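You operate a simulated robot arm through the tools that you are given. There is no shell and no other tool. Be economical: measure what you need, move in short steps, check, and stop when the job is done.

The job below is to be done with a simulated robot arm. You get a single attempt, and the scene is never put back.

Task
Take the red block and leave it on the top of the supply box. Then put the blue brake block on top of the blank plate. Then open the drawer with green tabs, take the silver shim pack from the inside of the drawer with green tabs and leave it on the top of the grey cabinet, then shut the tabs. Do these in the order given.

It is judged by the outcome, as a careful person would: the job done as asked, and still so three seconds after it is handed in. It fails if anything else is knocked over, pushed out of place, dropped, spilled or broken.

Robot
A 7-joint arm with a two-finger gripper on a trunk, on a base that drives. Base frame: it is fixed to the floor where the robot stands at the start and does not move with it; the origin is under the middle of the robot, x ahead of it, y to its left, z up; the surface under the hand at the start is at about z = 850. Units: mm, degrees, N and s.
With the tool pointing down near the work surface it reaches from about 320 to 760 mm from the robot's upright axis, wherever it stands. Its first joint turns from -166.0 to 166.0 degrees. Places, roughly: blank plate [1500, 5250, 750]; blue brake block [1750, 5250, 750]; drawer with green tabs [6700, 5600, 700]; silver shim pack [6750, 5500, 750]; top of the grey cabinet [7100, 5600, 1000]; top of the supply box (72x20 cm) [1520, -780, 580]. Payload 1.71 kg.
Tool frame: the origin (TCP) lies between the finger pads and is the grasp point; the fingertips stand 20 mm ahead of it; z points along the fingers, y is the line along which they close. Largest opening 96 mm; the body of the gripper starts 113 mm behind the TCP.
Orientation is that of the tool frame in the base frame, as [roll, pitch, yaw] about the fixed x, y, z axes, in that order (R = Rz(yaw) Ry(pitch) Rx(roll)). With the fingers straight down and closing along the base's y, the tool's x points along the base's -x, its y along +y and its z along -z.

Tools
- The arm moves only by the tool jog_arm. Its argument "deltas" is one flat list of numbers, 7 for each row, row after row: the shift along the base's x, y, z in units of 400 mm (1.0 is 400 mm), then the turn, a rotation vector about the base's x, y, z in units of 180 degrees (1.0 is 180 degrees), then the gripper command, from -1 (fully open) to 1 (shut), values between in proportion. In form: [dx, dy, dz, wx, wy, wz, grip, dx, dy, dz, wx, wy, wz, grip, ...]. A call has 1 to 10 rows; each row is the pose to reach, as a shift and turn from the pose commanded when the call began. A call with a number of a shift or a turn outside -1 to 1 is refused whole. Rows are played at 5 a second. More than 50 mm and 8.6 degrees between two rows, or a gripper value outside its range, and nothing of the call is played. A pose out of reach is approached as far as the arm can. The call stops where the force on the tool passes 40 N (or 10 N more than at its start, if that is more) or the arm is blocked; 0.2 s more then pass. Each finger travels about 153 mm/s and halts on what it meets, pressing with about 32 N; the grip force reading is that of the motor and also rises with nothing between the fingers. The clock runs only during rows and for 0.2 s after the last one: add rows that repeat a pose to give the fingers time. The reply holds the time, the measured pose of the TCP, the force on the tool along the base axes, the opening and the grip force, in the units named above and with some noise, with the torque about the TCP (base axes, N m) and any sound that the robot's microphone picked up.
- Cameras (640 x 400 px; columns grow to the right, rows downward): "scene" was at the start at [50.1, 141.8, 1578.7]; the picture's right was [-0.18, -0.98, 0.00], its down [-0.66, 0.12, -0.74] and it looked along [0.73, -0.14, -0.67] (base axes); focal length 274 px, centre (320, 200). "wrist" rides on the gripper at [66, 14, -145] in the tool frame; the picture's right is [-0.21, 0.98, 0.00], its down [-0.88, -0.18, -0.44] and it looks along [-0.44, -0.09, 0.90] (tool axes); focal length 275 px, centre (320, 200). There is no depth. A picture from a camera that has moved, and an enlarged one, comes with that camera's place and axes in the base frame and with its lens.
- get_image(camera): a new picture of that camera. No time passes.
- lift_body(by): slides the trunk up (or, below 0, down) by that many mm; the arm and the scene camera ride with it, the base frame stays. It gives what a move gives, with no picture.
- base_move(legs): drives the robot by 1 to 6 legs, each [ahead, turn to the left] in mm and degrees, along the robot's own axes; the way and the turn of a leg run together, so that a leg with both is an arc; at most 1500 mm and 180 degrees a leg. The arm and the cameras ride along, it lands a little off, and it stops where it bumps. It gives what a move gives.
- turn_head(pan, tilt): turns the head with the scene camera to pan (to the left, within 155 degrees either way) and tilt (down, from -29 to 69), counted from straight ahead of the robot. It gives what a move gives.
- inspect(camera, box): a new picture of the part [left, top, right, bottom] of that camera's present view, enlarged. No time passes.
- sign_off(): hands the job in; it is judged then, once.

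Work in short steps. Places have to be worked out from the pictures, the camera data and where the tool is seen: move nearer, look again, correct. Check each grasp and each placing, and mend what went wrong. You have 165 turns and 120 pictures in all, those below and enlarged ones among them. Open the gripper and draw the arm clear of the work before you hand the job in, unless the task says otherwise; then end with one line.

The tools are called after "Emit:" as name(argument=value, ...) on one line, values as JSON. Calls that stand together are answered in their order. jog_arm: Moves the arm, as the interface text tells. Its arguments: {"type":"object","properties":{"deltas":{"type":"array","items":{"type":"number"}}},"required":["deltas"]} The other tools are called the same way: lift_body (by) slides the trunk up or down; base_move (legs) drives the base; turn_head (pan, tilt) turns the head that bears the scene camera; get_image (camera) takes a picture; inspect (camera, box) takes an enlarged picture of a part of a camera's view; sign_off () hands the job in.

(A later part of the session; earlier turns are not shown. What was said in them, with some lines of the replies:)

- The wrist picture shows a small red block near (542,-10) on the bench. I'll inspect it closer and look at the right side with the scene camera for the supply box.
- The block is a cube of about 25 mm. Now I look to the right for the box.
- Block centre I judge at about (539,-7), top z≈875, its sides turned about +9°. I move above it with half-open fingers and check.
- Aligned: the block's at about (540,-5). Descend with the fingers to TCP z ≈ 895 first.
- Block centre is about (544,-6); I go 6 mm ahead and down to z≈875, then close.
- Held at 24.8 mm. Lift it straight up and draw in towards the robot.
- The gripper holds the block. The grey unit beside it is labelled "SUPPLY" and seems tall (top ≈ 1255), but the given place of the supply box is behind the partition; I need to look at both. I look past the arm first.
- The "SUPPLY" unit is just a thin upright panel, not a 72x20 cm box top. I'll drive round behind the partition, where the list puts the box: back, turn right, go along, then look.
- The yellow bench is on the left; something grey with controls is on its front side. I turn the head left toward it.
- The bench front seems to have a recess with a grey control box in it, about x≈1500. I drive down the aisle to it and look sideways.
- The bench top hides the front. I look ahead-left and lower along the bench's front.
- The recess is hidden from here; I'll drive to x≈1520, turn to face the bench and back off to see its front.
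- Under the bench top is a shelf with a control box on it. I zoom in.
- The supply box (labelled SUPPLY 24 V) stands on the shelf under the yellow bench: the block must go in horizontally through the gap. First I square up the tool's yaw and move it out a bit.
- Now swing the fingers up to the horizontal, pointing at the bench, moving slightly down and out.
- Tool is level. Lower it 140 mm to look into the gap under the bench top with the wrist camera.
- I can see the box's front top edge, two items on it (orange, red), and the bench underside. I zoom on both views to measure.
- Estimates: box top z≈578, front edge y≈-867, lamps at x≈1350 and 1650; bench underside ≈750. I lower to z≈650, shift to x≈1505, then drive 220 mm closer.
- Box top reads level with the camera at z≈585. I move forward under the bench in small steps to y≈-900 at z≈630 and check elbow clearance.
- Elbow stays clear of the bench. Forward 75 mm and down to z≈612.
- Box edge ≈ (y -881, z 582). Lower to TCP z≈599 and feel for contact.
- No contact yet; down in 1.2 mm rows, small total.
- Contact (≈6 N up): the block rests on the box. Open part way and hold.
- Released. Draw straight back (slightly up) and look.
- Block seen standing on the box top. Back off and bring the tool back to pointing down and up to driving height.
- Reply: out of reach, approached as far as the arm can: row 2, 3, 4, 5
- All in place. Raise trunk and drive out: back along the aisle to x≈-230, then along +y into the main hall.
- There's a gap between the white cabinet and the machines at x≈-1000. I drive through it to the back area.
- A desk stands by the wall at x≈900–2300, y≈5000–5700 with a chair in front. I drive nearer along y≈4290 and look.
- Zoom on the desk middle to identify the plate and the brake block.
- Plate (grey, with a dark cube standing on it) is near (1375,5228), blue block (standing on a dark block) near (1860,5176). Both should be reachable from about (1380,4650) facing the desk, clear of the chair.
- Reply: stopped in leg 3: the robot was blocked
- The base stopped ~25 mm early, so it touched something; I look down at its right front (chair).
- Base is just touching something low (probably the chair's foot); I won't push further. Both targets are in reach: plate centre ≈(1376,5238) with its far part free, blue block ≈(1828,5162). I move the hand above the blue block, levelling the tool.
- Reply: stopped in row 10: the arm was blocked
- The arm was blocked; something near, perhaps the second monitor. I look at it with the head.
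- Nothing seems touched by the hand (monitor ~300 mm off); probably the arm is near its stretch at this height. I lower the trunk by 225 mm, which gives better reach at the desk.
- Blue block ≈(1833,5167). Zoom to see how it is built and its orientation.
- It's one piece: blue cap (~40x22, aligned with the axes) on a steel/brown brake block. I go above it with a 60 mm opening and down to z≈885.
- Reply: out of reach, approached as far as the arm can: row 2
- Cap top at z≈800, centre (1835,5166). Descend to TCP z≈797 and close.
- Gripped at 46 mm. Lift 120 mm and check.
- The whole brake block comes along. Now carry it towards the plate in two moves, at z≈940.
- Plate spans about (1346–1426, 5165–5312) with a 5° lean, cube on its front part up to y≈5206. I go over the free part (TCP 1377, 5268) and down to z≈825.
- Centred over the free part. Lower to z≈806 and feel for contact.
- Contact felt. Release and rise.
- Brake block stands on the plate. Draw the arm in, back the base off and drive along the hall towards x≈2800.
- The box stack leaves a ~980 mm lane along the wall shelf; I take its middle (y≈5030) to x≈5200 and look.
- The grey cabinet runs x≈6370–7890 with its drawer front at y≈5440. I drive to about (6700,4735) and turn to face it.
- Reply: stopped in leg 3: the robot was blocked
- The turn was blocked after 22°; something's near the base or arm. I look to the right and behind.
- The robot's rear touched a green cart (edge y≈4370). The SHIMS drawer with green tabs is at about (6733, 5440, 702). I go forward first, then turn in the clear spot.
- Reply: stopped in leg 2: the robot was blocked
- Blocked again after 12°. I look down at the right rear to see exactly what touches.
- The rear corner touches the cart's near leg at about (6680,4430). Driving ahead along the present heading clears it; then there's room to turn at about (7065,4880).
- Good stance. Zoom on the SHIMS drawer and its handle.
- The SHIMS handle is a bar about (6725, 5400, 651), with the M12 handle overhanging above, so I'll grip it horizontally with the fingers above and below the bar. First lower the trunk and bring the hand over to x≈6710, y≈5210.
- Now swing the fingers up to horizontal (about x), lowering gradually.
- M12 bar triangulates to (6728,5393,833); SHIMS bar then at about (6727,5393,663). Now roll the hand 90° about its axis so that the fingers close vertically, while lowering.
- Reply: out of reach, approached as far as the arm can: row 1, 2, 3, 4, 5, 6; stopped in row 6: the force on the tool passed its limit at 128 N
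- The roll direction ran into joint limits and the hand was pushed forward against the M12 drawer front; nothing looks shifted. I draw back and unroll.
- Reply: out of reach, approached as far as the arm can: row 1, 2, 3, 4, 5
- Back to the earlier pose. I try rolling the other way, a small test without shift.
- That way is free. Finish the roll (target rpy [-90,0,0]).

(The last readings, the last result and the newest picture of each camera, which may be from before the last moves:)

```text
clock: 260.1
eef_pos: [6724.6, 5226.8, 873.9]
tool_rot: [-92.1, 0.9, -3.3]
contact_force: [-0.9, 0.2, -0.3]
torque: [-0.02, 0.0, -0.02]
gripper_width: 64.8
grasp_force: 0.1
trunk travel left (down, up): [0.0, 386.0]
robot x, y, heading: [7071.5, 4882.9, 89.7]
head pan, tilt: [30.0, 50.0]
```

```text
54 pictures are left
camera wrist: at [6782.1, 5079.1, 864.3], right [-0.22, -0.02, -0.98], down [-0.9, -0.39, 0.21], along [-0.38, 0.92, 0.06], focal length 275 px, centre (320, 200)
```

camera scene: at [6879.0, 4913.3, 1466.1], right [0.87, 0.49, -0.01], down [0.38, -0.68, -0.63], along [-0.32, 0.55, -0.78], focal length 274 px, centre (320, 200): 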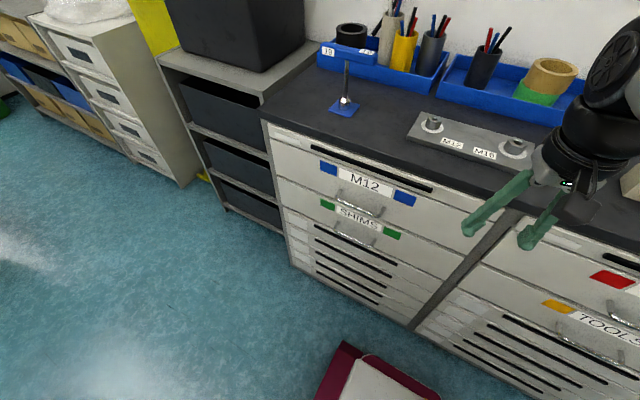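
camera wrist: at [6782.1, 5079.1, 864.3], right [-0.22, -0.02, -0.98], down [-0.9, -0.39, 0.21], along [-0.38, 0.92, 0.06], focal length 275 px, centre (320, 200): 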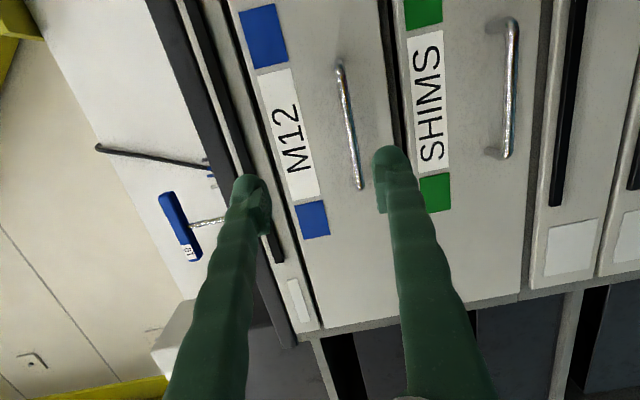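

Orientation is good. SHIMS bar ≈(6732,5393,660). I lower the hand in front of it (z≈661) and open wider.

Emit:
jog_arm(deltas=[0.002, 0, -0.09, 0.003, 0, 0.005, -0.35, 0.005, 0, -0.18, 0.006, 0, 0.01, -0.35, 0.01, 0, -0.27, 0.009, 0, 0.015, -0.35, 0.015, 0, -0.36, 0.0117, 0, 0.018, -0.35, 0.015, 0, -0.45, 0.0117, 0, 0.018, -0.35, 0.015, 0, -0.533, 0.0117, 0, 0.018, -0.35, 0.015, 0, -0.533, 0.0117, 0, 0.018, -0.35])

Emit:
get_image(camera="wrist")

```text
clock: 261.6
eef_pos: [6729.5, 5227.8, 659.7]
tool_rot: [-89.9, 0.9, 0.0]
contact_force: [0.6, -0.4, 0.5]
torque: [0.01, 0.01, -0.01]
gripper_width: 64.4
grasp_force: 0.0
trunk travel left (down, up): [0.0, 386.0]
robot x, y, heading: [7070.3, 4878.5, 89.6]
head pan, tilt: [30.0, 50.0]
```

```text
53 pictures are left
camera wrist: at [6795.6, 5084.0, 645.9], right [-0.22, 0.0, -0.98], down [-0.87, -0.44, 0.2], along [-0.43, 0.9, 0.1], focal length 275 px, centre (320, 200)
```

wrist: 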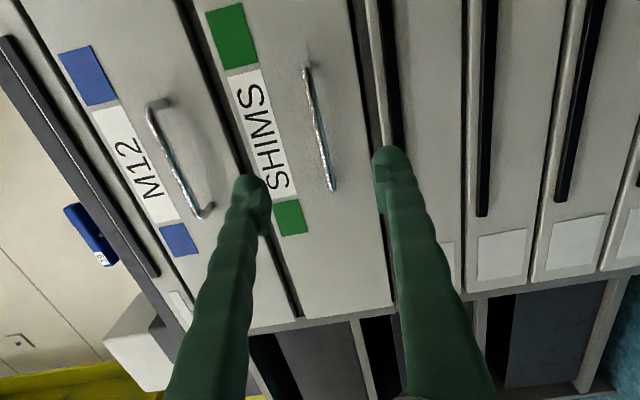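

Bar triangulates to y≈5389, z≈662, centred between the fingers. Advance to TCP y≈5383 and then close.

Emit:
jog_arm(deltas=[0.003, 0.1, 0.005, 0, 0, 0, -0.35, 0.003, 0.2, 0.005, 0, 0, 0, -0.35, 0.003, 0.3, 0.005, 0, 0, 0, -0.35, 0.003, 0.36, 0.005, 0, 0, 0, -0.35, 0.003, 0.389, 0.005, 0, 0, 0, -0.35, 0.003, 0.389, 0.005, 0, 0, 0, -0.35])

Emit:
get_image(camera="wrist")

```text
clock: 263.1
eef_pos: [6730.8, 5381.9, 662.7]
tool_rot: [-90.0, 0.9, 0.0]
contact_force: [0.0, -0.9, 0.0]
torque: [-0.01, -0.02, -0.02]
gripper_width: 65.1
grasp_force: 0.1
trunk travel left (down, up): [0.0, 386.0]
robot x, y, heading: [7068.9, 4883.1, 89.8]
head pan, tilt: [30.0, 50.0]
```

```text
52 pictures are left
camera wrist: at [6797.4, 5239.1, 647.5], right [-0.22, 0.0, -0.98], down [-0.87, -0.44, 0.2], along [-0.43, 0.9, 0.1], focal length 275 px, centre (320, 200)
```

wrist: 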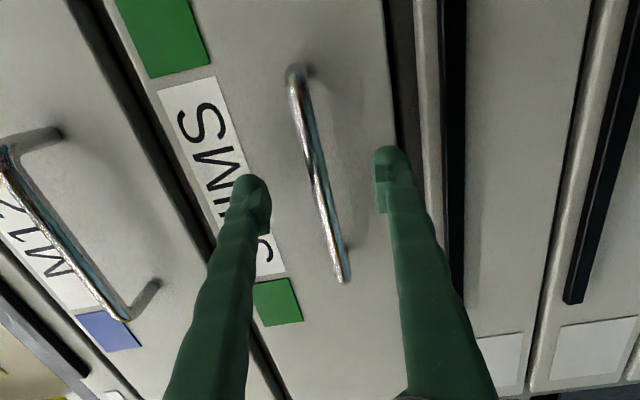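

Bar lies between the finger tips. Close on it.

Emit:
jog_arm(deltas=[0, 0, 0, 0, 0, 0, 0.3, 0, 0, 0, 0, 0, 0, 1, 0, 0, 0, 0, 0, 0, 1, 0, 0, 0, 0, 0, 0, 1])

```text
clock: 264.1
eef_pos: [6731.5, 5382.7, 660.9]
tool_rot: [-90.1, 0.8, 0.0]
contact_force: [-1.1, -0.6, -7.3]
torque: [-0.05, -0.35, 0.14]
gripper_width: 7.4
grasp_force: 35.2
trunk travel left (down, up): [0.0, 386.0]
robot x, y, heading: [7068.5, 4882.8, 89.8]
head pan, tilt: [30.0, 50.0]
```

Gripped the bar (7.4 mm). Pull gently back 100 mm.

Emit:
jog_arm(deltas=[0, -0.03, -0.003, 0, 0, 0, 1, 0, -0.07, -0.004, 0, 0, 0, 1, 0, -0.12, -0.004, 0, 0, 0, 1, 0, -0.17, -0.004, 0, 0, 0, 1, 0, -0.22, -0.004, 0, 0, 0, 1, 0, -0.26, -0.004, 0, 0, 0, 1])

Emit:
get_image(camera="wrist")

```text
clock: 265.4
eef_pos: [6731.0, 5278.5, 660.6]
tool_rot: [-90.0, 0.9, 0.2]
contact_force: [-5.0, -0.9, 5.8]
torque: [0.02, -0.38, -0.19]
gripper_width: 7.3
grasp_force: 34.5
trunk travel left (down, up): [0.0, 386.0]
robot x, y, heading: [7069.1, 4879.4, 90.0]
head pan, tilt: [30.0, 50.0]
```

```text
51 pictures are left
camera wrist: at [6797.2, 5133.8, 646.2], right [-0.22, 0.0, -0.98], down [-0.87, -0.45, 0.2], along [-0.43, 0.9, 0.1], focal length 275 px, centre (320, 200)
```

wrist: 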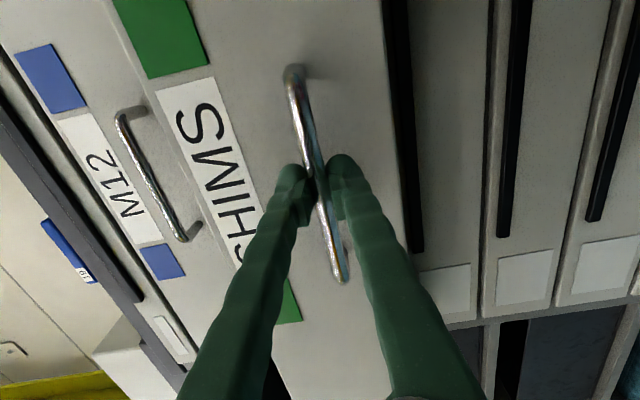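

The drawer is coming. Pull another 130 mm and check inside with the head camera.

Emit:
jog_arm(deltas=[0.003, -0.05, 0, 0, 0, 0, 1, 0.003, -0.1, 0, 0, 0, 0, 1, 0.003, -0.15, 0, 0, 0, 0, 1, 0.003, -0.2, 0, 0, 0, 0, 1, 0.003, -0.25, 0, 0, 0, 0, 1, 0.003, -0.3, 0, 0, 0, 0, 1, 0.003, -0.33, 0, 0, 0, 0, 1])

Emit:
turn_head(pan=28, tilt=58)

Emit:
get_image(camera="scene")

```text
clock: 267.1
eef_pos: [6731.4, 5144.8, 661.4]
tool_rot: [-89.9, 0.8, 0.2]
contact_force: [-25.7, -1.3, 17.8]
torque: [0.08, -0.43, 0.29]
gripper_width: 7.3
grasp_force: 34.9
trunk travel left (down, up): [0.0, 386.0]
robot x, y, heading: [7071.0, 4884.0, 89.7]
head pan, tilt: [30.0, 50.0]
```

```text
clock: 267.7
eef_pos: [6731.0, 5145.1, 660.3]
tool_rot: [-89.8, 0.8, 0.1]
contact_force: [-27.6, -0.6, 16.8]
torque: [0.07, -0.39, 0.35]
gripper_width: 7.3
grasp_force: 35.2
trunk travel left (down, up): [0.0, 386.0]
robot x, y, heading: [7075.5, 4881.0, 89.5]
head pan, tilt: [28.0, 58.0]
```

```text
50 pictures are left
camera scene: at [6883.6, 4904.9, 1381.9], right [0.89, 0.47, -0.01], down [0.4, -0.76, -0.52], along [-0.25, 0.46, -0.86], focal length 274 px, centre (320, 200)
```

scene: 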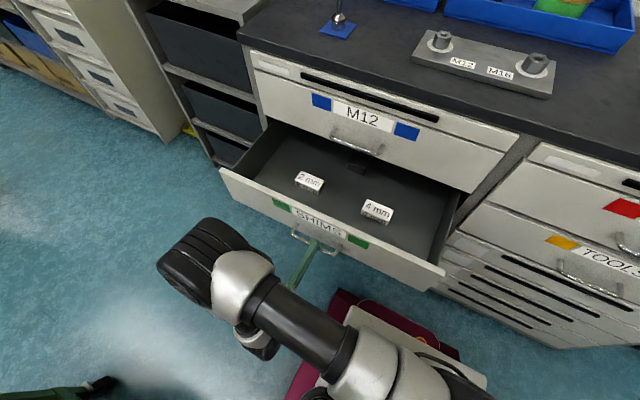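

Drawer is open ~240 mm. Zoom on its contents.

Emit:
inspect(camera="scene", box=[240, 110, 480, 260])

```text
2.67 times, centred on (360, 185) of scene
camera zoom: at [6883.6, 4904.9, 1381.9], right [0.89, 0.47, -0.01], down [0.4, -0.76, -0.52], along [-0.25, 0.46, -0.86], focal length 731 px, centre (213, 240)
```

zoom: 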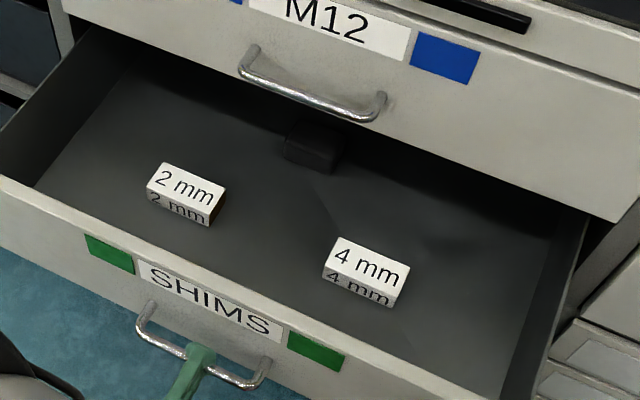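

Two labelled packs (2 mm, 4 mm) and something dark further back; I must see their colours closely. Release the handle, back off and rise.

Emit:
jog_arm(deltas=[0, 0, 0, 0, 0, 0, 0.3, 0, 0, 0, 0, 0, 0, -0.35, 0, 0, 0, 0, 0, 0, -0.35, 0, -0.05, 0, 0, 0, 0, -0.35, 0, -0.11, 0, 0, 0, 0, -0.35, 0, -0.13, 0.08, 0, 0, 0, -0.35, 0, -0.13, 0.18, 0, 0, 0, -0.35, 0, -0.13, 0.28, 0, 0, 0, -0.35, 0, -0.13, 0.38, 0, 0, 0, -0.35])

Emit:
get_image(camera="wrist")

```text
clock: 269.9
eef_pos: [6753.8, 5112.8, 811.2]
tool_rot: [-88.6, -0.2, -5.4]
contact_force: [-0.6, 0.0, -1.1]
torque: [-0.01, 0.0, 0.03]
gripper_width: 64.9
grasp_force: 0.1
trunk travel left (down, up): [0.0, 386.0]
robot x, y, heading: [7069.3, 4881.0, 89.5]
head pan, tilt: [28.0, 58.0]
stopped in row 9: the arm was blocked; the commanded pose is now the measured one
```

```text
48 pictures are left
camera wrist: at [6805.9, 4963.6, 794.5], right [-0.2, 0.04, -0.98], down [-0.92, -0.37, 0.17], along [-0.35, 0.93, 0.11], focal length 275 px, centre (320, 200)
```

wrist: 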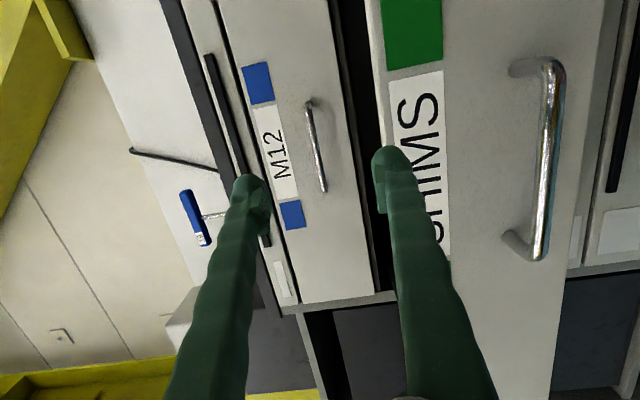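

Near a joint limit there. I raise the trunk 200 mm, then tip the fingers down with the present roll (closing along y, good for the packs).

Emit:
lift_body(by=200)

Emit:
jog_arm(deltas=[0, 0.02, 0, -0.047, 0, 0, -0.35, 0, 0.04, 0, -0.094, 0, 0, -0.35, 0, 0.06, 0, -0.141, 0, 0, -0.35, 0, 0.08, 0, -0.188, 0, 0, -0.35, 0, 0.1, 0, -0.235, 0, 0, -0.35, 0, 0.12, 0, -0.282, 0, 0, -0.35, 0, 0.14, 0, -0.329, 0, 0, -0.35, 0, 0.16, 0, -0.376, 0, 0, -0.35, 0, 0.18, 0, -0.423, 0, 0, -0.35, 0, 0.2, 0, -0.47, 0, 0, -0.35])

Emit:
get_image(camera="wrist")

```text
clock: 272.1
eef_pos: [6753.6, 5113.8, 1009.9]
tool_rot: [-88.8, -0.3, -5.4]
contact_force: [0.3, 0.0, 0.0]
torque: [-0.02, 0.0, 0.01]
gripper_width: 64.8
grasp_force: 0.1
trunk travel left (down, up): [-200.0, 186.0]
robot x, y, heading: [7069.0, 4881.5, 90.0]
head pan, tilt: [28.0, 58.0]
```

```text
clock: 274.3
eef_pos: [6747.9, 5186.3, 1009.2]
tool_rot: [-173.5, -3.7, -0.2]
contact_force: [-0.1, -0.4, 0.1]
torque: [0.0, 0.01, 0.0]
gripper_width: 64.9
grasp_force: 0.0
trunk travel left (down, up): [-200.0, 186.0]
robot x, y, heading: [7070.7, 4884.2, 89.4]
head pan, tilt: [28.0, 58.0]
```

```text
47 pictures are left
camera wrist: at [6805.2, 5156.3, 1156.1], right [-0.2, -0.97, -0.12], down [-0.9, 0.14, 0.41], along [-0.38, 0.19, -0.9], focal length 275 px, centre (320, 200)
```

wrist: 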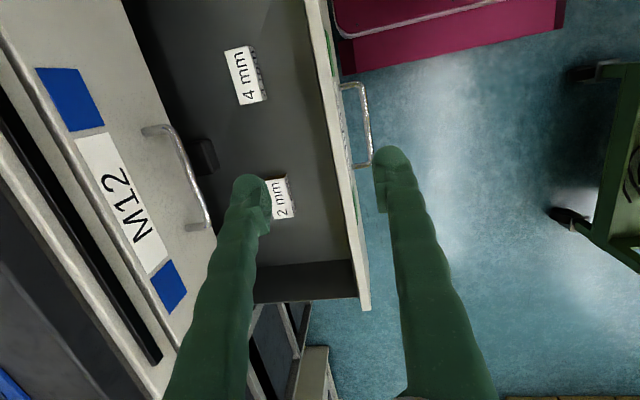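

Now zoom in on the packs from above.

Emit:
inspect(camera="wrist", box=[160, 30, 352, 150])

Emit:
inspect(camera="wrist", box=[160, 120, 352, 240])

```text
3.33 times, centred on (256, 90) of wrist
camera zoom: at [6805.2, 5156.3, 1156.1], right [-0.2, -0.97, -0.12], down [-0.9, 0.14, 0.41], along [-0.38, 0.19, -0.9], focal length 918 px, centre (533, 567)
```

zoom: 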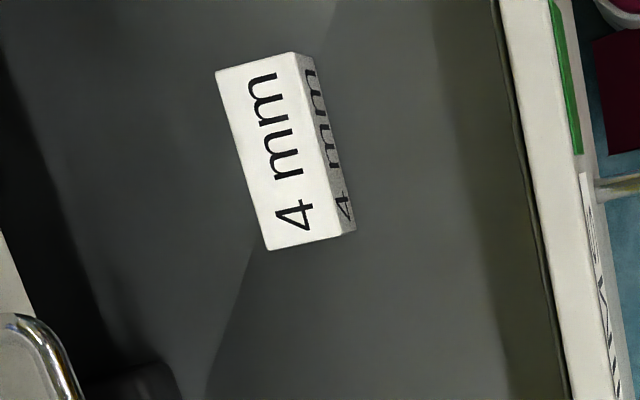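

```text
3.33 times, centred on (256, 180) of wrist
camera zoom: at [6805.2, 5156.3, 1156.1], right [-0.2, -0.97, -0.12], down [-0.9, 0.14, 0.41], along [-0.38, 0.19, -0.9], focal length 918 px, centre (533, 267)
```

zoom: 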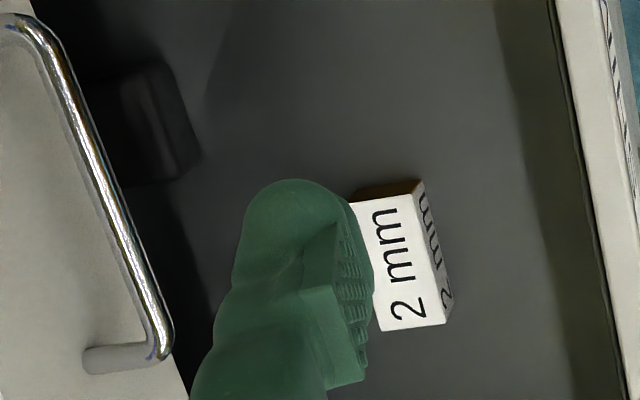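

The 2 mm pack has brown sides; the 4 mm one looks grey/silver; the third thing is black. I move the hand above the 4 mm pack (≈6842,5341), levelled, and look closer to confirm.

Emit:
jog_arm(deltas=[0.08, 0.03, -0.02, -0.01, 0.006, 0, -0.35, 0.16, 0.08, -0.05, -0.02, 0.012, 0, -0.35, 0.235, 0.15, -0.1, -0.03, 0.02, 0, -0.35, 0.235, 0.22, -0.16, -0.036, 0.02, 0, -0.35, 0.235, 0.3, -0.23, -0.036, 0.02, 0, -0.35, 0.235, 0.38, -0.3, -0.036, 0.02, 0, -0.35, 0.235, 0.385, -0.36, -0.036, 0.02, 0, -0.35, 0.235, 0.385, -0.36, -0.036, 0.02, 0, -0.35])

Emit:
get_image(camera="wrist")

```text
clock: 276.1
eef_pos: [6843.0, 5339.3, 864.6]
tool_rot: [-179.9, -0.1, 0.2]
contact_force: [0.6, -0.2, 0.5]
torque: [0.01, -0.02, -0.01]
gripper_width: 64.8
grasp_force: 0.1
trunk travel left (down, up): [-200.0, 186.0]
robot x, y, heading: [7072.5, 4882.8, 89.7]
head pan, tilt: [28.0, 58.0]
```

```text
44 pictures are left
camera wrist: at [6908.5, 5325.5, 1010.4], right [-0.2, -0.98, 0.0], down [-0.88, 0.18, 0.44], along [-0.43, 0.09, -0.9], focal length 275 px, centre (320, 200)
```

wrist: 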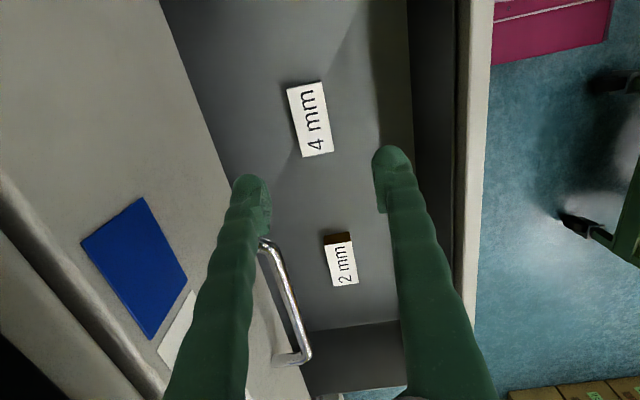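

Emit:
inspect(camera="wrist", box=[240, 60, 400, 160])

```text
4.00 times, centred on (320, 110) of wrist
camera zoom: at [6908.5, 5325.5, 1010.4], right [-0.2, -0.98, 0.0], down [-0.88, 0.18, 0.44], along [-0.43, 0.09, -0.9], focal length 1101 px, centre (320, 560)
```

zoom: 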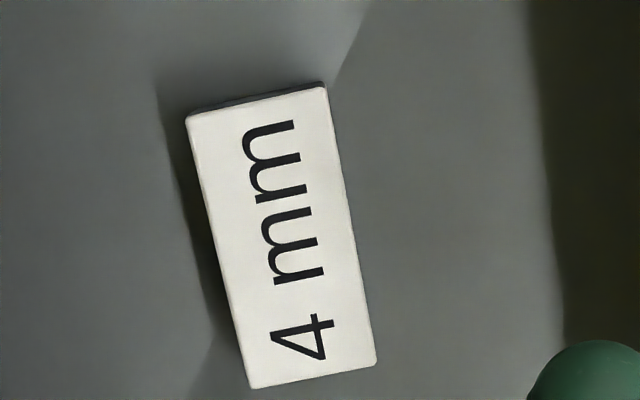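

Its end face is metallic grey, so the 4 mm pack is the silver one (the 2 mm is brown). Top ≈638 at (6848,5350), ~47 wide along y. I align and open to 76 mm, raise a little, then lower the trunk.

Emit:
jog_arm(deltas=[0.006, 0.01, 0.1, 0, 0, 0, -0.58, 0.01, 0.026, 0.15, 0, 0, 0, -0.58, 0.01, 0.026, 0.15, 0, 0, 0, -0.58])

Emit:
lift_body(by=-200)

Emit:
get_image(camera="wrist")

```text
clock: 276.9
eef_pos: [6845.6, 5348.7, 925.4]
tool_rot: [-179.9, -0.1, 0.0]
contact_force: [-0.5, -0.7, 0.9]
torque: [0.0, 0.0, -0.01]
gripper_width: 75.9
grasp_force: 0.1
trunk travel left (down, up): [-200.0, 186.0]
robot x, y, heading: [7070.4, 4884.0, 89.8]
head pan, tilt: [28.0, 58.0]
```

```text
clock: 279.1
eef_pos: [6844.8, 5349.1, 724.8]
tool_rot: [-179.9, -0.1, 0.1]
contact_force: [-0.7, 0.5, 0.6]
torque: [0.0, -0.01, 0.0]
gripper_width: 75.7
grasp_force: 0.0
trunk travel left (down, up): [0.0, 386.0]
robot x, y, heading: [7073.2, 4882.4, 89.7]
head pan, tilt: [28.0, 58.0]
```

```text
42 pictures are left
camera wrist: at [6911.6, 5335.3, 871.4], right [-0.2, -0.98, 0.0], down [-0.88, 0.18, 0.44], along [-0.43, 0.09, -0.9], focal length 275 px, centre (320, 200)
```

wrist: 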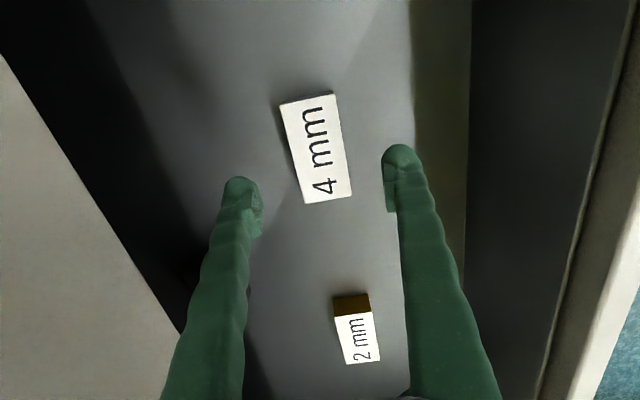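

Well aligned. Shift +4 mm in x, +2 in y, descend to z≈632 and close.

Emit:
jog_arm(deltas=[0.01, 0.005, -0.06, 0, 0, 0, -0.58, 0.01, 0.005, -0.13, 0, 0, 0, -0.58, 0.01, 0.005, -0.19, 0, 0, 0, -0.58, 0.01, 0.005, -0.232, 0, 0, 0, -0.58, 0.01, 0.005, -0.232, 0, 0, 0, 0, 0.01, 0.005, -0.232, 0, 0, 0, 1, 0.01, 0.005, -0.232, 0, 0, 0, 1])

Emit:
get_image(camera="wrist")

```text
clock: 280.7
eef_pos: [6849.5, 5350.9, 634.4]
tool_rot: [-179.7, 0.0, 0.1]
contact_force: [0.8, 0.8, 19.6]
torque: [-0.5, -0.28, 0.17]
gripper_width: 44.8
grasp_force: 32.5
trunk travel left (down, up): [0.0, 386.0]
robot x, y, heading: [7069.7, 4883.1, 89.6]
head pan, tilt: [28.0, 58.0]
```

```text
41 pictures are left
camera wrist: at [6916.0, 5337.2, 779.8], right [-0.2, -0.98, 0.0], down [-0.88, 0.18, 0.44], along [-0.43, 0.09, -0.9], focal length 275 px, centre (320, 200)
```

wrist: 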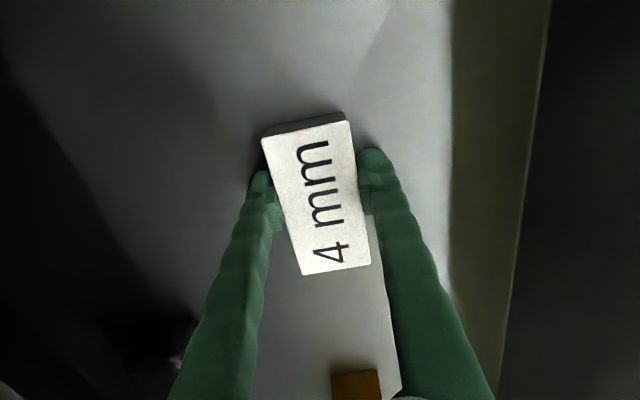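

Held at 44.8 mm (fingertips just on the drawer floor). Lift 100 mm straight up.

Emit:
jog_arm(deltas=[0, 0, 0.03, 0, 0, 0, 1, 0, 0, 0.1, 0, 0, 0, 1, 0, 0, 0.18, 0, 0, 0, 1, 0, 0, 0.27, 0, 0, 0, 1, 0, 0, 0.27, 0, 0, 0, 1])

Emit:
lift_body(by=380)

Emit:
get_image(camera="wrist")

```text
clock: 281.9
eef_pos: [6849.7, 5350.2, 741.0]
tool_rot: [-179.9, 0.0, 0.2]
contact_force: [0.3, -0.4, -3.0]
torque: [0.02, -0.01, 0.02]
gripper_width: 44.7
grasp_force: 31.7
trunk travel left (down, up): [0.0, 386.0]
robot x, y, heading: [7071.0, 4883.5, 89.8]
head pan, tilt: [28.0, 58.0]
```

```text
clock: 285.6
eef_pos: [6849.2, 5350.1, 1120.3]
tool_rot: [-179.9, -0.1, 0.0]
contact_force: [-0.1, 0.9, -3.2]
torque: [-0.01, -0.02, -0.01]
gripper_width: 44.9
grasp_force: 31.6
trunk travel left (down, up): [-380.0, 6.0]
robot x, y, heading: [7068.4, 4881.2, 89.9]
head pan, tilt: [28.0, 58.0]
```

```text
40 pictures are left
camera wrist: at [6915.3, 5338.3, 1266.2], right [-0.2, -0.98, 0.0], down [-0.88, 0.18, 0.44], along [-0.43, 0.09, -0.9], focal length 275 px, centre (320, 200)
```

wrist: 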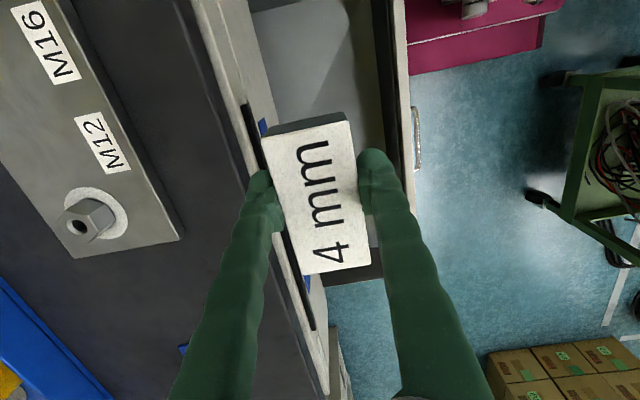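

Pack lifted. I look over the cabinet top for a free spot.

Emit:
turn_head(pan=-5, tilt=40)

Emit:
get_image(camera="scene")

```text
clock: 286.5
eef_pos: [6849.6, 5351.3, 1119.8]
tool_rot: [-179.9, -0.1, 0.1]
contact_force: [1.0, 0.3, -3.1]
torque: [0.0, 0.0, -0.01]
gripper_width: 44.8
grasp_force: 32.0
trunk travel left (down, up): [-380.0, 6.0]
robot x, y, heading: [7070.7, 4884.3, 89.8]
head pan, tilt: [-5.0, 40.0]
```

```text
39 pictures are left
camera scene: at [6924.6, 4936.9, 1785.2], right [1.0, -0.09, 0.0], down [-0.06, -0.65, -0.75], along [0.07, 0.75, -0.66], focal length 274 px, centre (320, 200)
```

scene: 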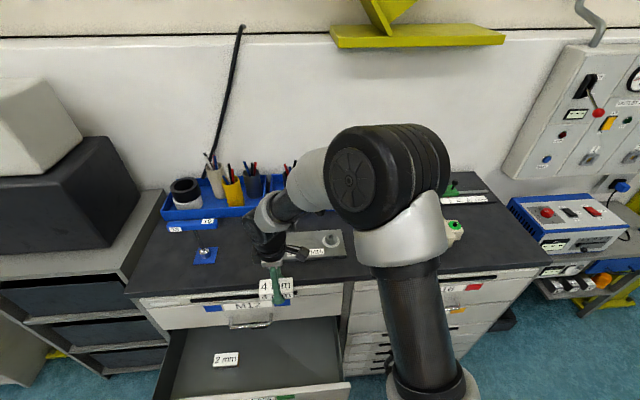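

Free spot left-front of the M12/M16 plate: I'll set the pack at about (6720,5495). Move over it at the present height.

Emit:
jog_arm(deltas=[-0.06, 0.07, 0, 0, 0, 0, 1, -0.13, 0.14, 0, 0, 0, 0, 1, -0.2, 0.22, 0, 0, 0, 0, 1, -0.26, 0.29, 0, 0, 0, 0, 1, -0.3225, 0.36, 0, 0, 0, 0, 1, -0.3225, 0.36, 0, 0, 0, 0, 1])

Emit:
get_image(camera="wrist")

Emit:
get_image(camera="scene")

```text
clock: 287.9
eef_pos: [6721.8, 5496.3, 1121.7]
tool_rot: [-179.9, -0.1, 0.1]
contact_force: [0.0, -0.8, -2.6]
torque: [0.03, 0.03, 0.03]
gripper_width: 44.8
grasp_force: 32.2
trunk travel left (down, up): [-380.0, 6.0]
robot x, y, heading: [7066.9, 4884.5, 89.9]
head pan, tilt: [-5.0, 40.0]
```

```text
38 pictures are left
camera wrist: at [6786.6, 5483.2, 1267.1], right [-0.2, -0.98, 0.0], down [-0.88, 0.18, 0.44], along [-0.43, 0.09, -0.9], focal length 275 px, centre (320, 200)
```

wrist: 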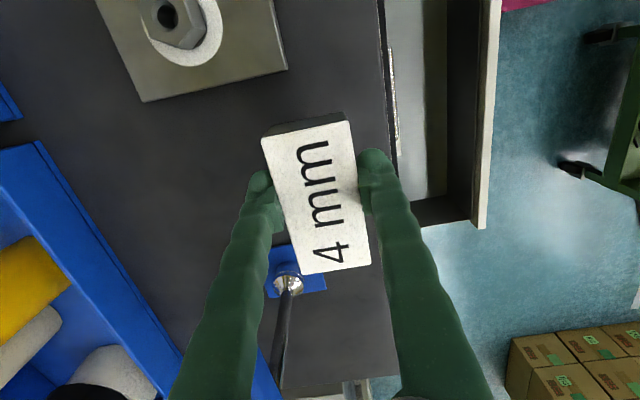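

```text
37 pictures are left
camera scene: at [6926.0, 4935.7, 1785.4], right [1.0, -0.09, 0.0], down [-0.06, -0.65, -0.76], along [0.07, 0.75, -0.65], focal length 274 px, centre (320, 200)
```

scene: 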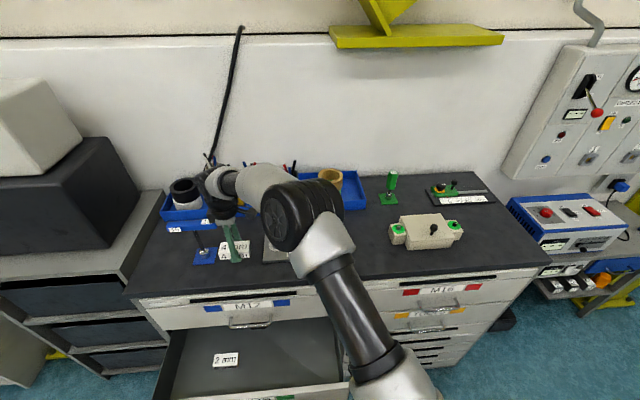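

Spot is clear (plate starts at x≈6790, front edge y≈5431, stand at x≈6571). Shift 10 mm left and lower to z≈1030.

Emit:
jog_arm(deltas=[-0.025, 0.005, -0.08, 0, 0, 0, 1, -0.025, 0.005, -0.16, 0, 0, 0, 1, -0.025, 0.005, -0.22, 0, 0, 0, 1, -0.025, 0.005, -0.22, 0, 0, 0, 1])

Emit:
get_image(camera="wrist")

```text
clock: 289.0
eef_pos: [6708.7, 5485.9, 1046.2]
tool_rot: [-178.8, 0.1, 0.1]
contact_force: [0.5, -0.2, -4.7]
torque: [0.03, 0.0, -0.03]
gripper_width: 44.8
grasp_force: 32.1
trunk travel left (down, up): [-380.0, 6.0]
robot x, y, heading: [7070.9, 4882.4, 89.5]
head pan, tilt: [-5.0, 40.0]
stopped in row 4: the force on the tool passed its limit at 47 N (the readings are from after the stop); the commanded pose is now the measured one
```

```text
36 pictures are left
camera wrist: at [6774.1, 5469.8, 1190.6], right [-0.2, -0.98, -0.02], down [-0.88, 0.17, 0.45], along [-0.43, 0.11, -0.89], focal length 275 px, centre (320, 200)
```

wrist: 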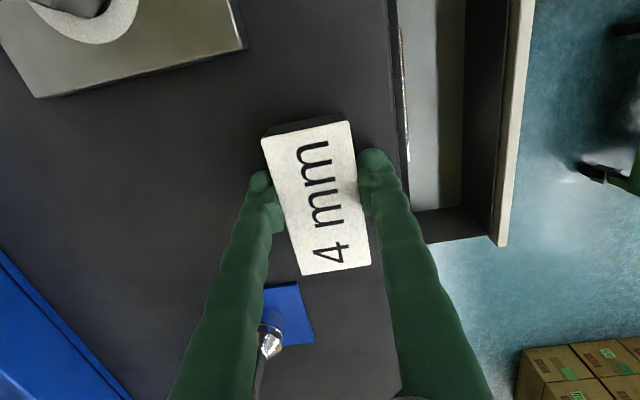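

It met the top sooner than thought (top ≈1018) and the hand sprang back a little. I correct y by +8 and the tilt, then lower in small steps.

Emit:
jog_arm(deltas=[0, 0.02, 0, -0.0067, 0, 0, 1, 0, 0.02, -0.01, -0.0067, 0, 0, 1, 0, 0.02, -0.015, -0.0067, 0, 0, 1, 0, 0.02, -0.015, -0.0067, 0, 0, 1])

```text
clock: 290.0
eef_pos: [6708.2, 5495.3, 1039.9]
tool_rot: [-179.9, 0.0, -0.1]
contact_force: [0.6, -0.2, -3.7]
torque: [-0.02, -0.04, 0.03]
gripper_width: 44.9
grasp_force: 32.5
trunk travel left (down, up): [-380.0, 6.0]
robot x, y, heading: [7072.3, 4882.6, 89.7]
head pan, tilt: [-5.0, 40.0]
```

Emit:
jog_arm(deltas=[0, 0, -0.004, 0, 0, 0, 1, 0, 0, -0.008, 0, 0, 0, 1, 0, 0, -0.012, 0, 0, 0, 1, 0, 0, -0.012, 0, 0, 0, 1])

```text
clock: 291.0
eef_pos: [6708.8, 5494.7, 1039.4]
tool_rot: [-179.5, 0.3, 0.0]
contact_force: [-1.7, 3.4, 33.5]
torque: [-0.67, -0.76, 0.08]
gripper_width: 44.6
grasp_force: 31.9
trunk travel left (down, up): [-380.0, 6.0]
robot x, y, heading: [7068.3, 4881.9, 89.9]
head pan, tilt: [-5.0, 40.0]
```

Firm contact at 1039. Ease the pressure by 4 mm of command, then open and rise.

Emit:
jog_arm(deltas=[0, 0, 0.01, 0, 0, 0, 1, 0, 0, 0.01, 0, 0, 0, 0.0, 0, 0, 0.01, 0, 0, 0, -0.5, 0, 0, 0.011, 0, 0, 0, -0.55, 0, 0, 0.05, 0, 0, 0, -0.55, 0, 0, 0.12, 0, 0, 0, -0.55, 0, 0, 0.22, 0, 0, 0, -0.55, 0, -0.05, 0.3, 0, 0, 0, -0.55])

Emit:
get_image(camera="wrist")

```text
clock: 292.8
eef_pos: [6707.9, 5472.4, 1154.4]
tool_rot: [-179.8, 0.1, 0.1]
contact_force: [-0.5, 0.2, 0.2]
torque: [0.05, 0.01, 0.01]
gripper_width: 74.4
grasp_force: 0.1
trunk travel left (down, up): [-380.0, 6.0]
robot x, y, heading: [7069.8, 4881.5, 89.4]
head pan, tilt: [-5.0, 40.0]
```

```text
35 pictures are left
camera wrist: at [6774.3, 5460.2, 1300.9], right [-0.2, -0.98, 0.0], down [-0.88, 0.18, 0.45], along [-0.44, 0.09, -0.9], focal length 275 px, centre (320, 200)
```

wrist: 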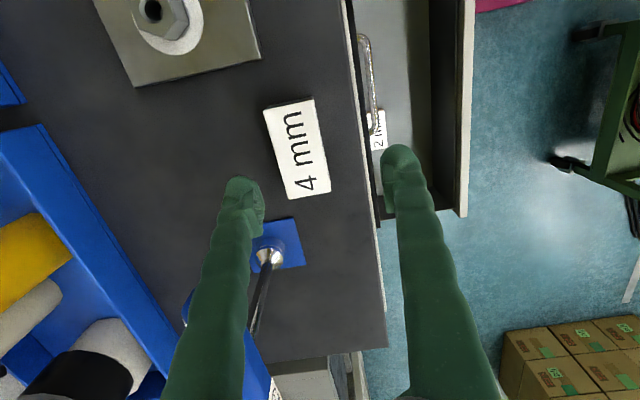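

The pack sits flat on the cabinet top. Now to shut the drawer: draw the arm back out first, closing the fingers.

Emit:
jog_arm(deltas=[0.01, -0.08, 0.02, 0, 0, 0, 0, 0.02, -0.18, 0.04, 0, 0, 0, 0.5, 0.04, -0.28, 0.06, 0, 0, 0, 1, 0.06, -0.38, 0.08, 0, 0, 0, 1, 0.08, -0.48, 0.09, 0, 0, 0, 1, 0.1, -0.58, 0.09, 0, 0, 0, 1, 0.1, -0.68, 0.09, 0, 0, 0, 1, 0.1, -0.72, 0.09, 0, 0, 0, 1])

```text
clock: 294.6
eef_pos: [6749.1, 5186.2, 1191.7]
tool_rot: [-179.7, 0.1, 0.1]
contact_force: [0.6, 1.1, -0.4]
torque: [0.01, 0.01, 0.03]
gripper_width: 0.2
grasp_force: 28.9
trunk travel left (down, up): [-380.0, 6.0]
robot x, y, heading: [7070.4, 4880.2, 89.8]
head pan, tilt: [-5.0, 40.0]
```

Tip the fingers to the horizontal (pointing at the cabinet), drawing back to y≈5110.

Emit:
jog_arm(deltas=[0, -0.02, 0, 0.047, 0, 0, 1, 0, -0.04, 0, 0.094, 0, 0, 1, 0, -0.06, 0, 0.141, 0, 0, 1, 0, -0.08, 0, 0.188, 0, 0, 1, 0, -0.1, 0, 0.235, 0, 0, 1, 0, -0.12, 0, 0.282, 0, 0, 1, 0, -0.14, 0, 0.329, 0, 0, 1, 0, -0.16, 0, 0.376, 0, 0, 1, 0, -0.175, 0, 0.423, 0, 0, 1, 0, -0.185, 0, 0.465, 0, 0, 1])

Emit:
lift_body(by=-380)

Emit:
get_image(camera="wrist")

```text
clock: 296.8
eef_pos: [6748.1, 5110.7, 1192.3]
tool_rot: [-95.9, 0.0, 0.1]
contact_force: [-0.1, 0.0, 0.1]
torque: [0.02, 0.02, -0.02]
gripper_width: 0.0
grasp_force: 29.1
trunk travel left (down, up): [-380.0, 6.0]
robot x, y, heading: [7071.2, 4879.8, 89.9]
head pan, tilt: [-5.0, 40.0]
```

```text
clock: 300.4
eef_pos: [6748.2, 5111.4, 812.4]
tool_rot: [-96.1, -0.1, 0.1]
contact_force: [-0.3, -0.4, 0.3]
torque: [0.01, -0.01, 0.01]
gripper_width: 0.0
grasp_force: 29.2
trunk travel left (down, up): [0.0, 386.0]
robot x, y, heading: [7072.0, 4881.3, 89.8]
head pan, tilt: [-5.0, 40.0]
```

```text
34 pictures are left
camera wrist: at [6815.0, 4966.5, 815.0], right [-0.2, -0.1, -0.97], down [-0.88, -0.42, 0.23], along [-0.44, 0.9, -0.01], focal length 275 px, centre (320, 200)
```

wrist: 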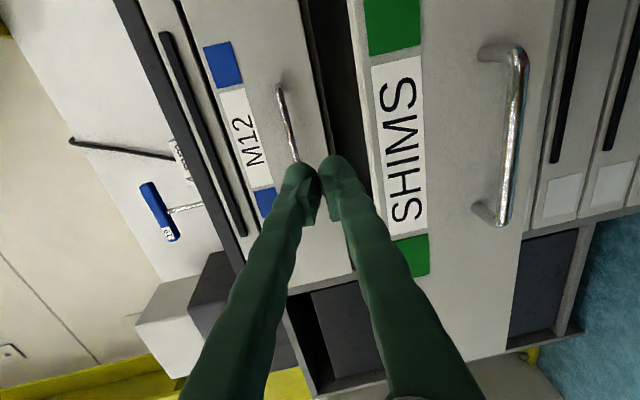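

Drawer front label is around z≈735, handle at 661. I lower to z≈703 in front of the drawer and level the tool.

Emit:
jog_arm(deltas=[-0.005, -0.01, -0.08, 0.01, 0, 0, 1, -0.01, -0.01, -0.16, 0.02, 0, 0, 1, -0.015, -0.01, -0.23, 0.033, 0, 0, 1, -0.015, -0.01, -0.272, 0.033, 0, 0, 1, -0.015, -0.01, -0.272, 0.033, 0, 0, 1])

Emit:
get_image(camera="wrist")

```text
clock: 301.6
eef_pos: [6745.1, 5116.6, 708.7]
tool_rot: [-90.5, 0.8, -1.8]
contact_force: [-0.1, -0.5, 0.2]
torque: [0.03, 0.03, 0.0]
gripper_width: 0.1
grasp_force: 30.1
trunk travel left (down, up): [0.0, 386.0]
robot x, y, heading: [7071.6, 4880.7, 89.7]
head pan, tilt: [-5.0, 40.0]
```

```text
33 pictures are left
camera wrist: at [6806.6, 4970.4, 695.0], right [-0.22, 0.0, -0.98], down [-0.89, -0.42, 0.2], along [-0.41, 0.91, 0.09], focal length 275 px, centre (320, 200)
```

wrist: 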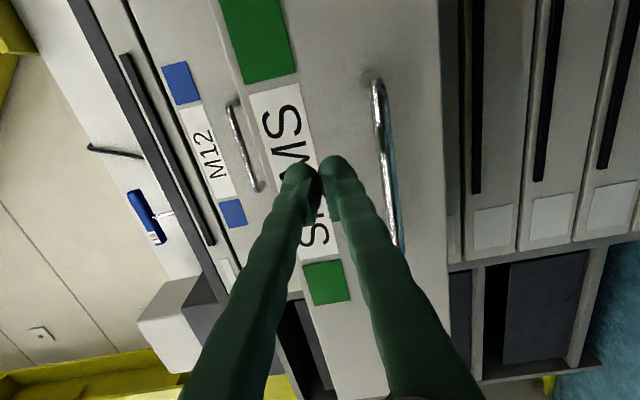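

Closed fingers face the drawer front under the label. Push it inward steadily.

Emit:
jog_arm(deltas=[0, 0.06, -0.005, 0, 0, 0.005, 1, -0.01, 0.12, -0.01, 0, 0, 0.01, 1, -0.02, 0.17, -0.01, 0, 0, 0.01, 1, -0.03, 0.22, -0.01, 0, 0, 0.01, 1, -0.03, 0.27, -0.01, 0, 0, 0.01, 1, -0.03, 0.32, -0.01, 0, 0, 0.01, 1, -0.03, 0.37, -0.01, 0, 0, 0.01, 1, -0.03, 0.42, -0.01, 0, 0, 0.01, 1, -0.03, 0.47, -0.01, 0, 0, 0.01, 1, -0.03, 0.52, -0.01, 0, 0, 0.01, 1])

Emit:
get_image(camera="wrist")

```text
clock: 303.8
eef_pos: [6731.2, 5315.9, 700.1]
tool_rot: [-90.1, -0.2, 1.9]
contact_force: [0.6, -0.4, -0.7]
torque: [0.02, 0.01, -0.02]
gripper_width: 0.1
grasp_force: 29.4
trunk travel left (down, up): [0.0, 386.0]
robot x, y, heading: [7071.0, 4883.5, 89.7]
head pan, tilt: [-5.0, 40.0]
```

```text
32 pictures are left
camera wrist: at [6801.8, 5173.6, 687.7], right [-0.2, -0.01, -0.98], down [-0.86, -0.47, 0.18], along [-0.46, 0.88, 0.09], focal length 275 px, centre (320, 200)
```

wrist: 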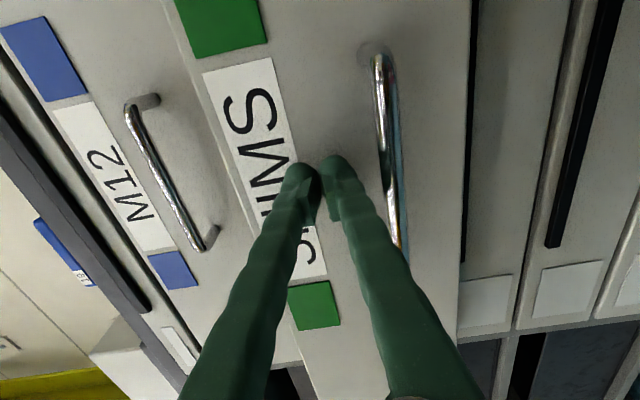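

Drawer moves in freely. Push the rest, slower, until it stops.

Emit:
jog_arm(deltas=[0, 0.04, 0, 0, 0, 0, 1, 0, 0.08, 0, 0, 0, 0, 1, 0, 0.12, 0, 0, 0, 0, 1, 0, 0.16, 0, 0, 0, 0, 1, 0, 0.19, 0, 0, 0, 0, 1, 0, 0.21, 0, 0, 0, 0, 1, 0, 0.225, 0, 0, 0, 0, 1, 0, 0.24, 0, 0, 0, 0, 1, 0, 0.25, 0, 0, 0, 0, 1, 0, 0.26, 0, 0, 0, 0, 1])

Emit:
get_image(camera="wrist")

```text
clock: 305.9
eef_pos: [6729.8, 5404.1, 702.4]
tool_rot: [-90.2, -0.3, 2.0]
contact_force: [1.3, 1.5, -0.8]
torque: [0.0, -0.01, 0.02]
gripper_width: 0.0
grasp_force: 29.8
trunk travel left (down, up): [0.0, 386.0]
robot x, y, heading: [7069.8, 4882.4, 89.8]
head pan, tilt: [-5.0, 40.0]
stopped in row 10: the force on the tool passed its limit at 42 N (the readings are from after the stop); the commanded pose is now the measured one
```

```text
31 pictures are left
camera wrist: at [6801.3, 5262.1, 689.0], right [-0.2, -0.01, -0.98], down [-0.86, -0.47, 0.18], along [-0.47, 0.88, 0.09], focal length 275 px, centre (320, 200)
```

wrist: 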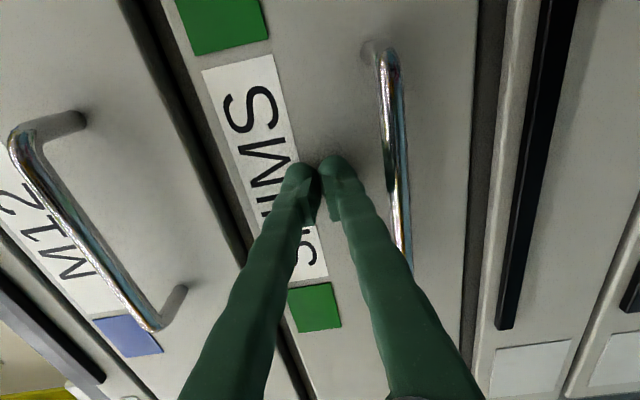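

The push ended against the stop (42 N): drawer shut. Draw back and check with both views.

Emit:
jog_arm(deltas=[0, -0.08, 0, 0, 0, 0, 1, 0, -0.18, 0, 0, 0, 0, 1, 0, -0.28, 0, 0, 0, 0, 1, 0, -0.38, 0, 0, 0, 0, 1, 0, -0.46, 0, 0, 0, 0, 1])

Emit:
turn_head(pan=25, tilt=45)

Emit:
get_image(camera="scene")

Emit:
get_image(camera="wrist")

```text
clock: 307.1
eef_pos: [6730.5, 5222.0, 702.3]
tool_rot: [-90.2, -0.4, 1.9]
contact_force: [0.3, 0.5, 0.2]
torque: [-0.02, -0.01, -0.01]
gripper_width: 0.0
grasp_force: 29.2
trunk travel left (down, up): [0.0, 386.0]
robot x, y, heading: [7070.8, 4881.1, 89.6]
head pan, tilt: [-5.0, 40.0]
```

```text
clock: 308.1
eef_pos: [6730.5, 5221.2, 701.4]
tool_rot: [-90.2, -0.4, 1.9]
contact_force: [-1.1, -0.2, -0.1]
torque: [-0.03, -0.02, 0.04]
gripper_width: 0.0
grasp_force: 29.8
trunk travel left (down, up): [0.0, 386.0]
robot x, y, heading: [7069.9, 4882.9, 89.9]
head pan, tilt: [25.0, 45.0]
```

```text
30 pictures are left
camera scene: at [6882.9, 4918.3, 1399.0], right [0.91, 0.42, -0.01], down [0.3, -0.65, -0.7], along [-0.3, 0.63, -0.72], focal length 274 px, centre (320, 200)
```

scene: 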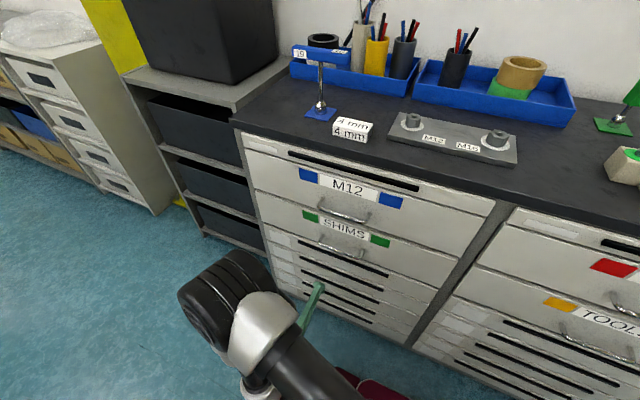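

```text
29 pictures are left
camera wrist: at [6801.6, 5080.2, 689.5], right [-0.2, -0.01, -0.98], down [-0.86, -0.47, 0.18], along [-0.47, 0.88, 0.09], focal length 275 px, centre (320, 200)
```

wrist: 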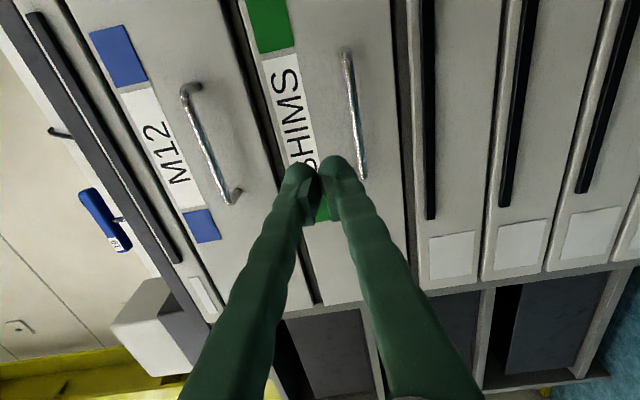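

Drawer appears shut and the pack rests on the top. Zoom to verify flushness.

Emit:
inspect(camera="scene", box=[230, 100, 454, 260])

```text
2.50 times, centred on (342, 180) of scene
camera zoom: at [6882.9, 4918.3, 1399.0], right [0.91, 0.42, -0.01], down [0.3, -0.65, -0.7], along [-0.3, 0.63, -0.72], focal length 685 px, centre (265, 250)
```

zoom: 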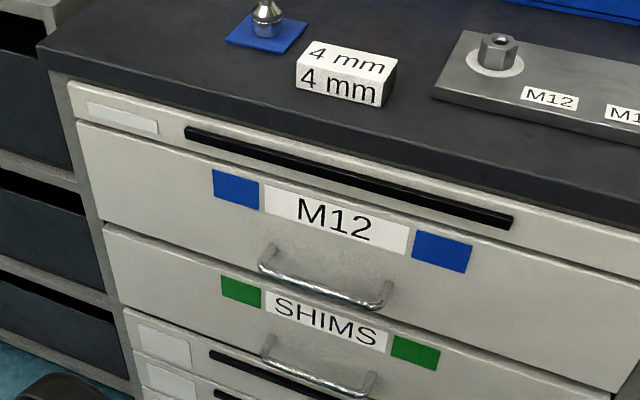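

Drawer flush, pack on the cabinet top. Open the gripper and draw the arm a little further clear.

Emit:
jog_arm(deltas=[0, -0.05, 0, 0, 0, 0, 0.3, 0, -0.12, 0, 0, 0, 0, -0.3, 0, -0.2, 0, 0, 0, 0, -1, 0, -0.2, 0, 0, 0, 0, -1, 0, -0.2, 0, 0, 0, 0, -1])

```text
clock: 309.3
eef_pos: [6731.0, 5141.9, 702.1]
tool_rot: [-90.1, -0.3, 1.9]
contact_force: [0.0, 0.9, 0.1]
torque: [-0.03, 0.02, -0.03]
gripper_width: 95.9
grasp_force: 0.1
trunk travel left (down, up): [0.0, 386.0]
robot x, y, heading: [7071.9, 4881.7, 89.8]
head pan, tilt: [25.0, 45.0]
```

The gripper is open and the arm is clear, so I hand the job in.

Emit:
sign_off()

```text
The job is handed in.
```

I did all three parts in order and signed off. The red block is on the supply box, the blue brake block is on the blank plate, and the silver (4 mm) shim pack is on the grey cabinet with the green-tab drawer shut. I took the 4 mm pack as the silver one because its end is grey and the 2 mm pack's sides are brown. On the way, the base bumped something by the desk (probably the chair) and touched a green cart twice. The hand also once pressed the closed M12 drawer front. I saw nothing knocked over, but I did not check whether the chair or cart had shifted slightly.
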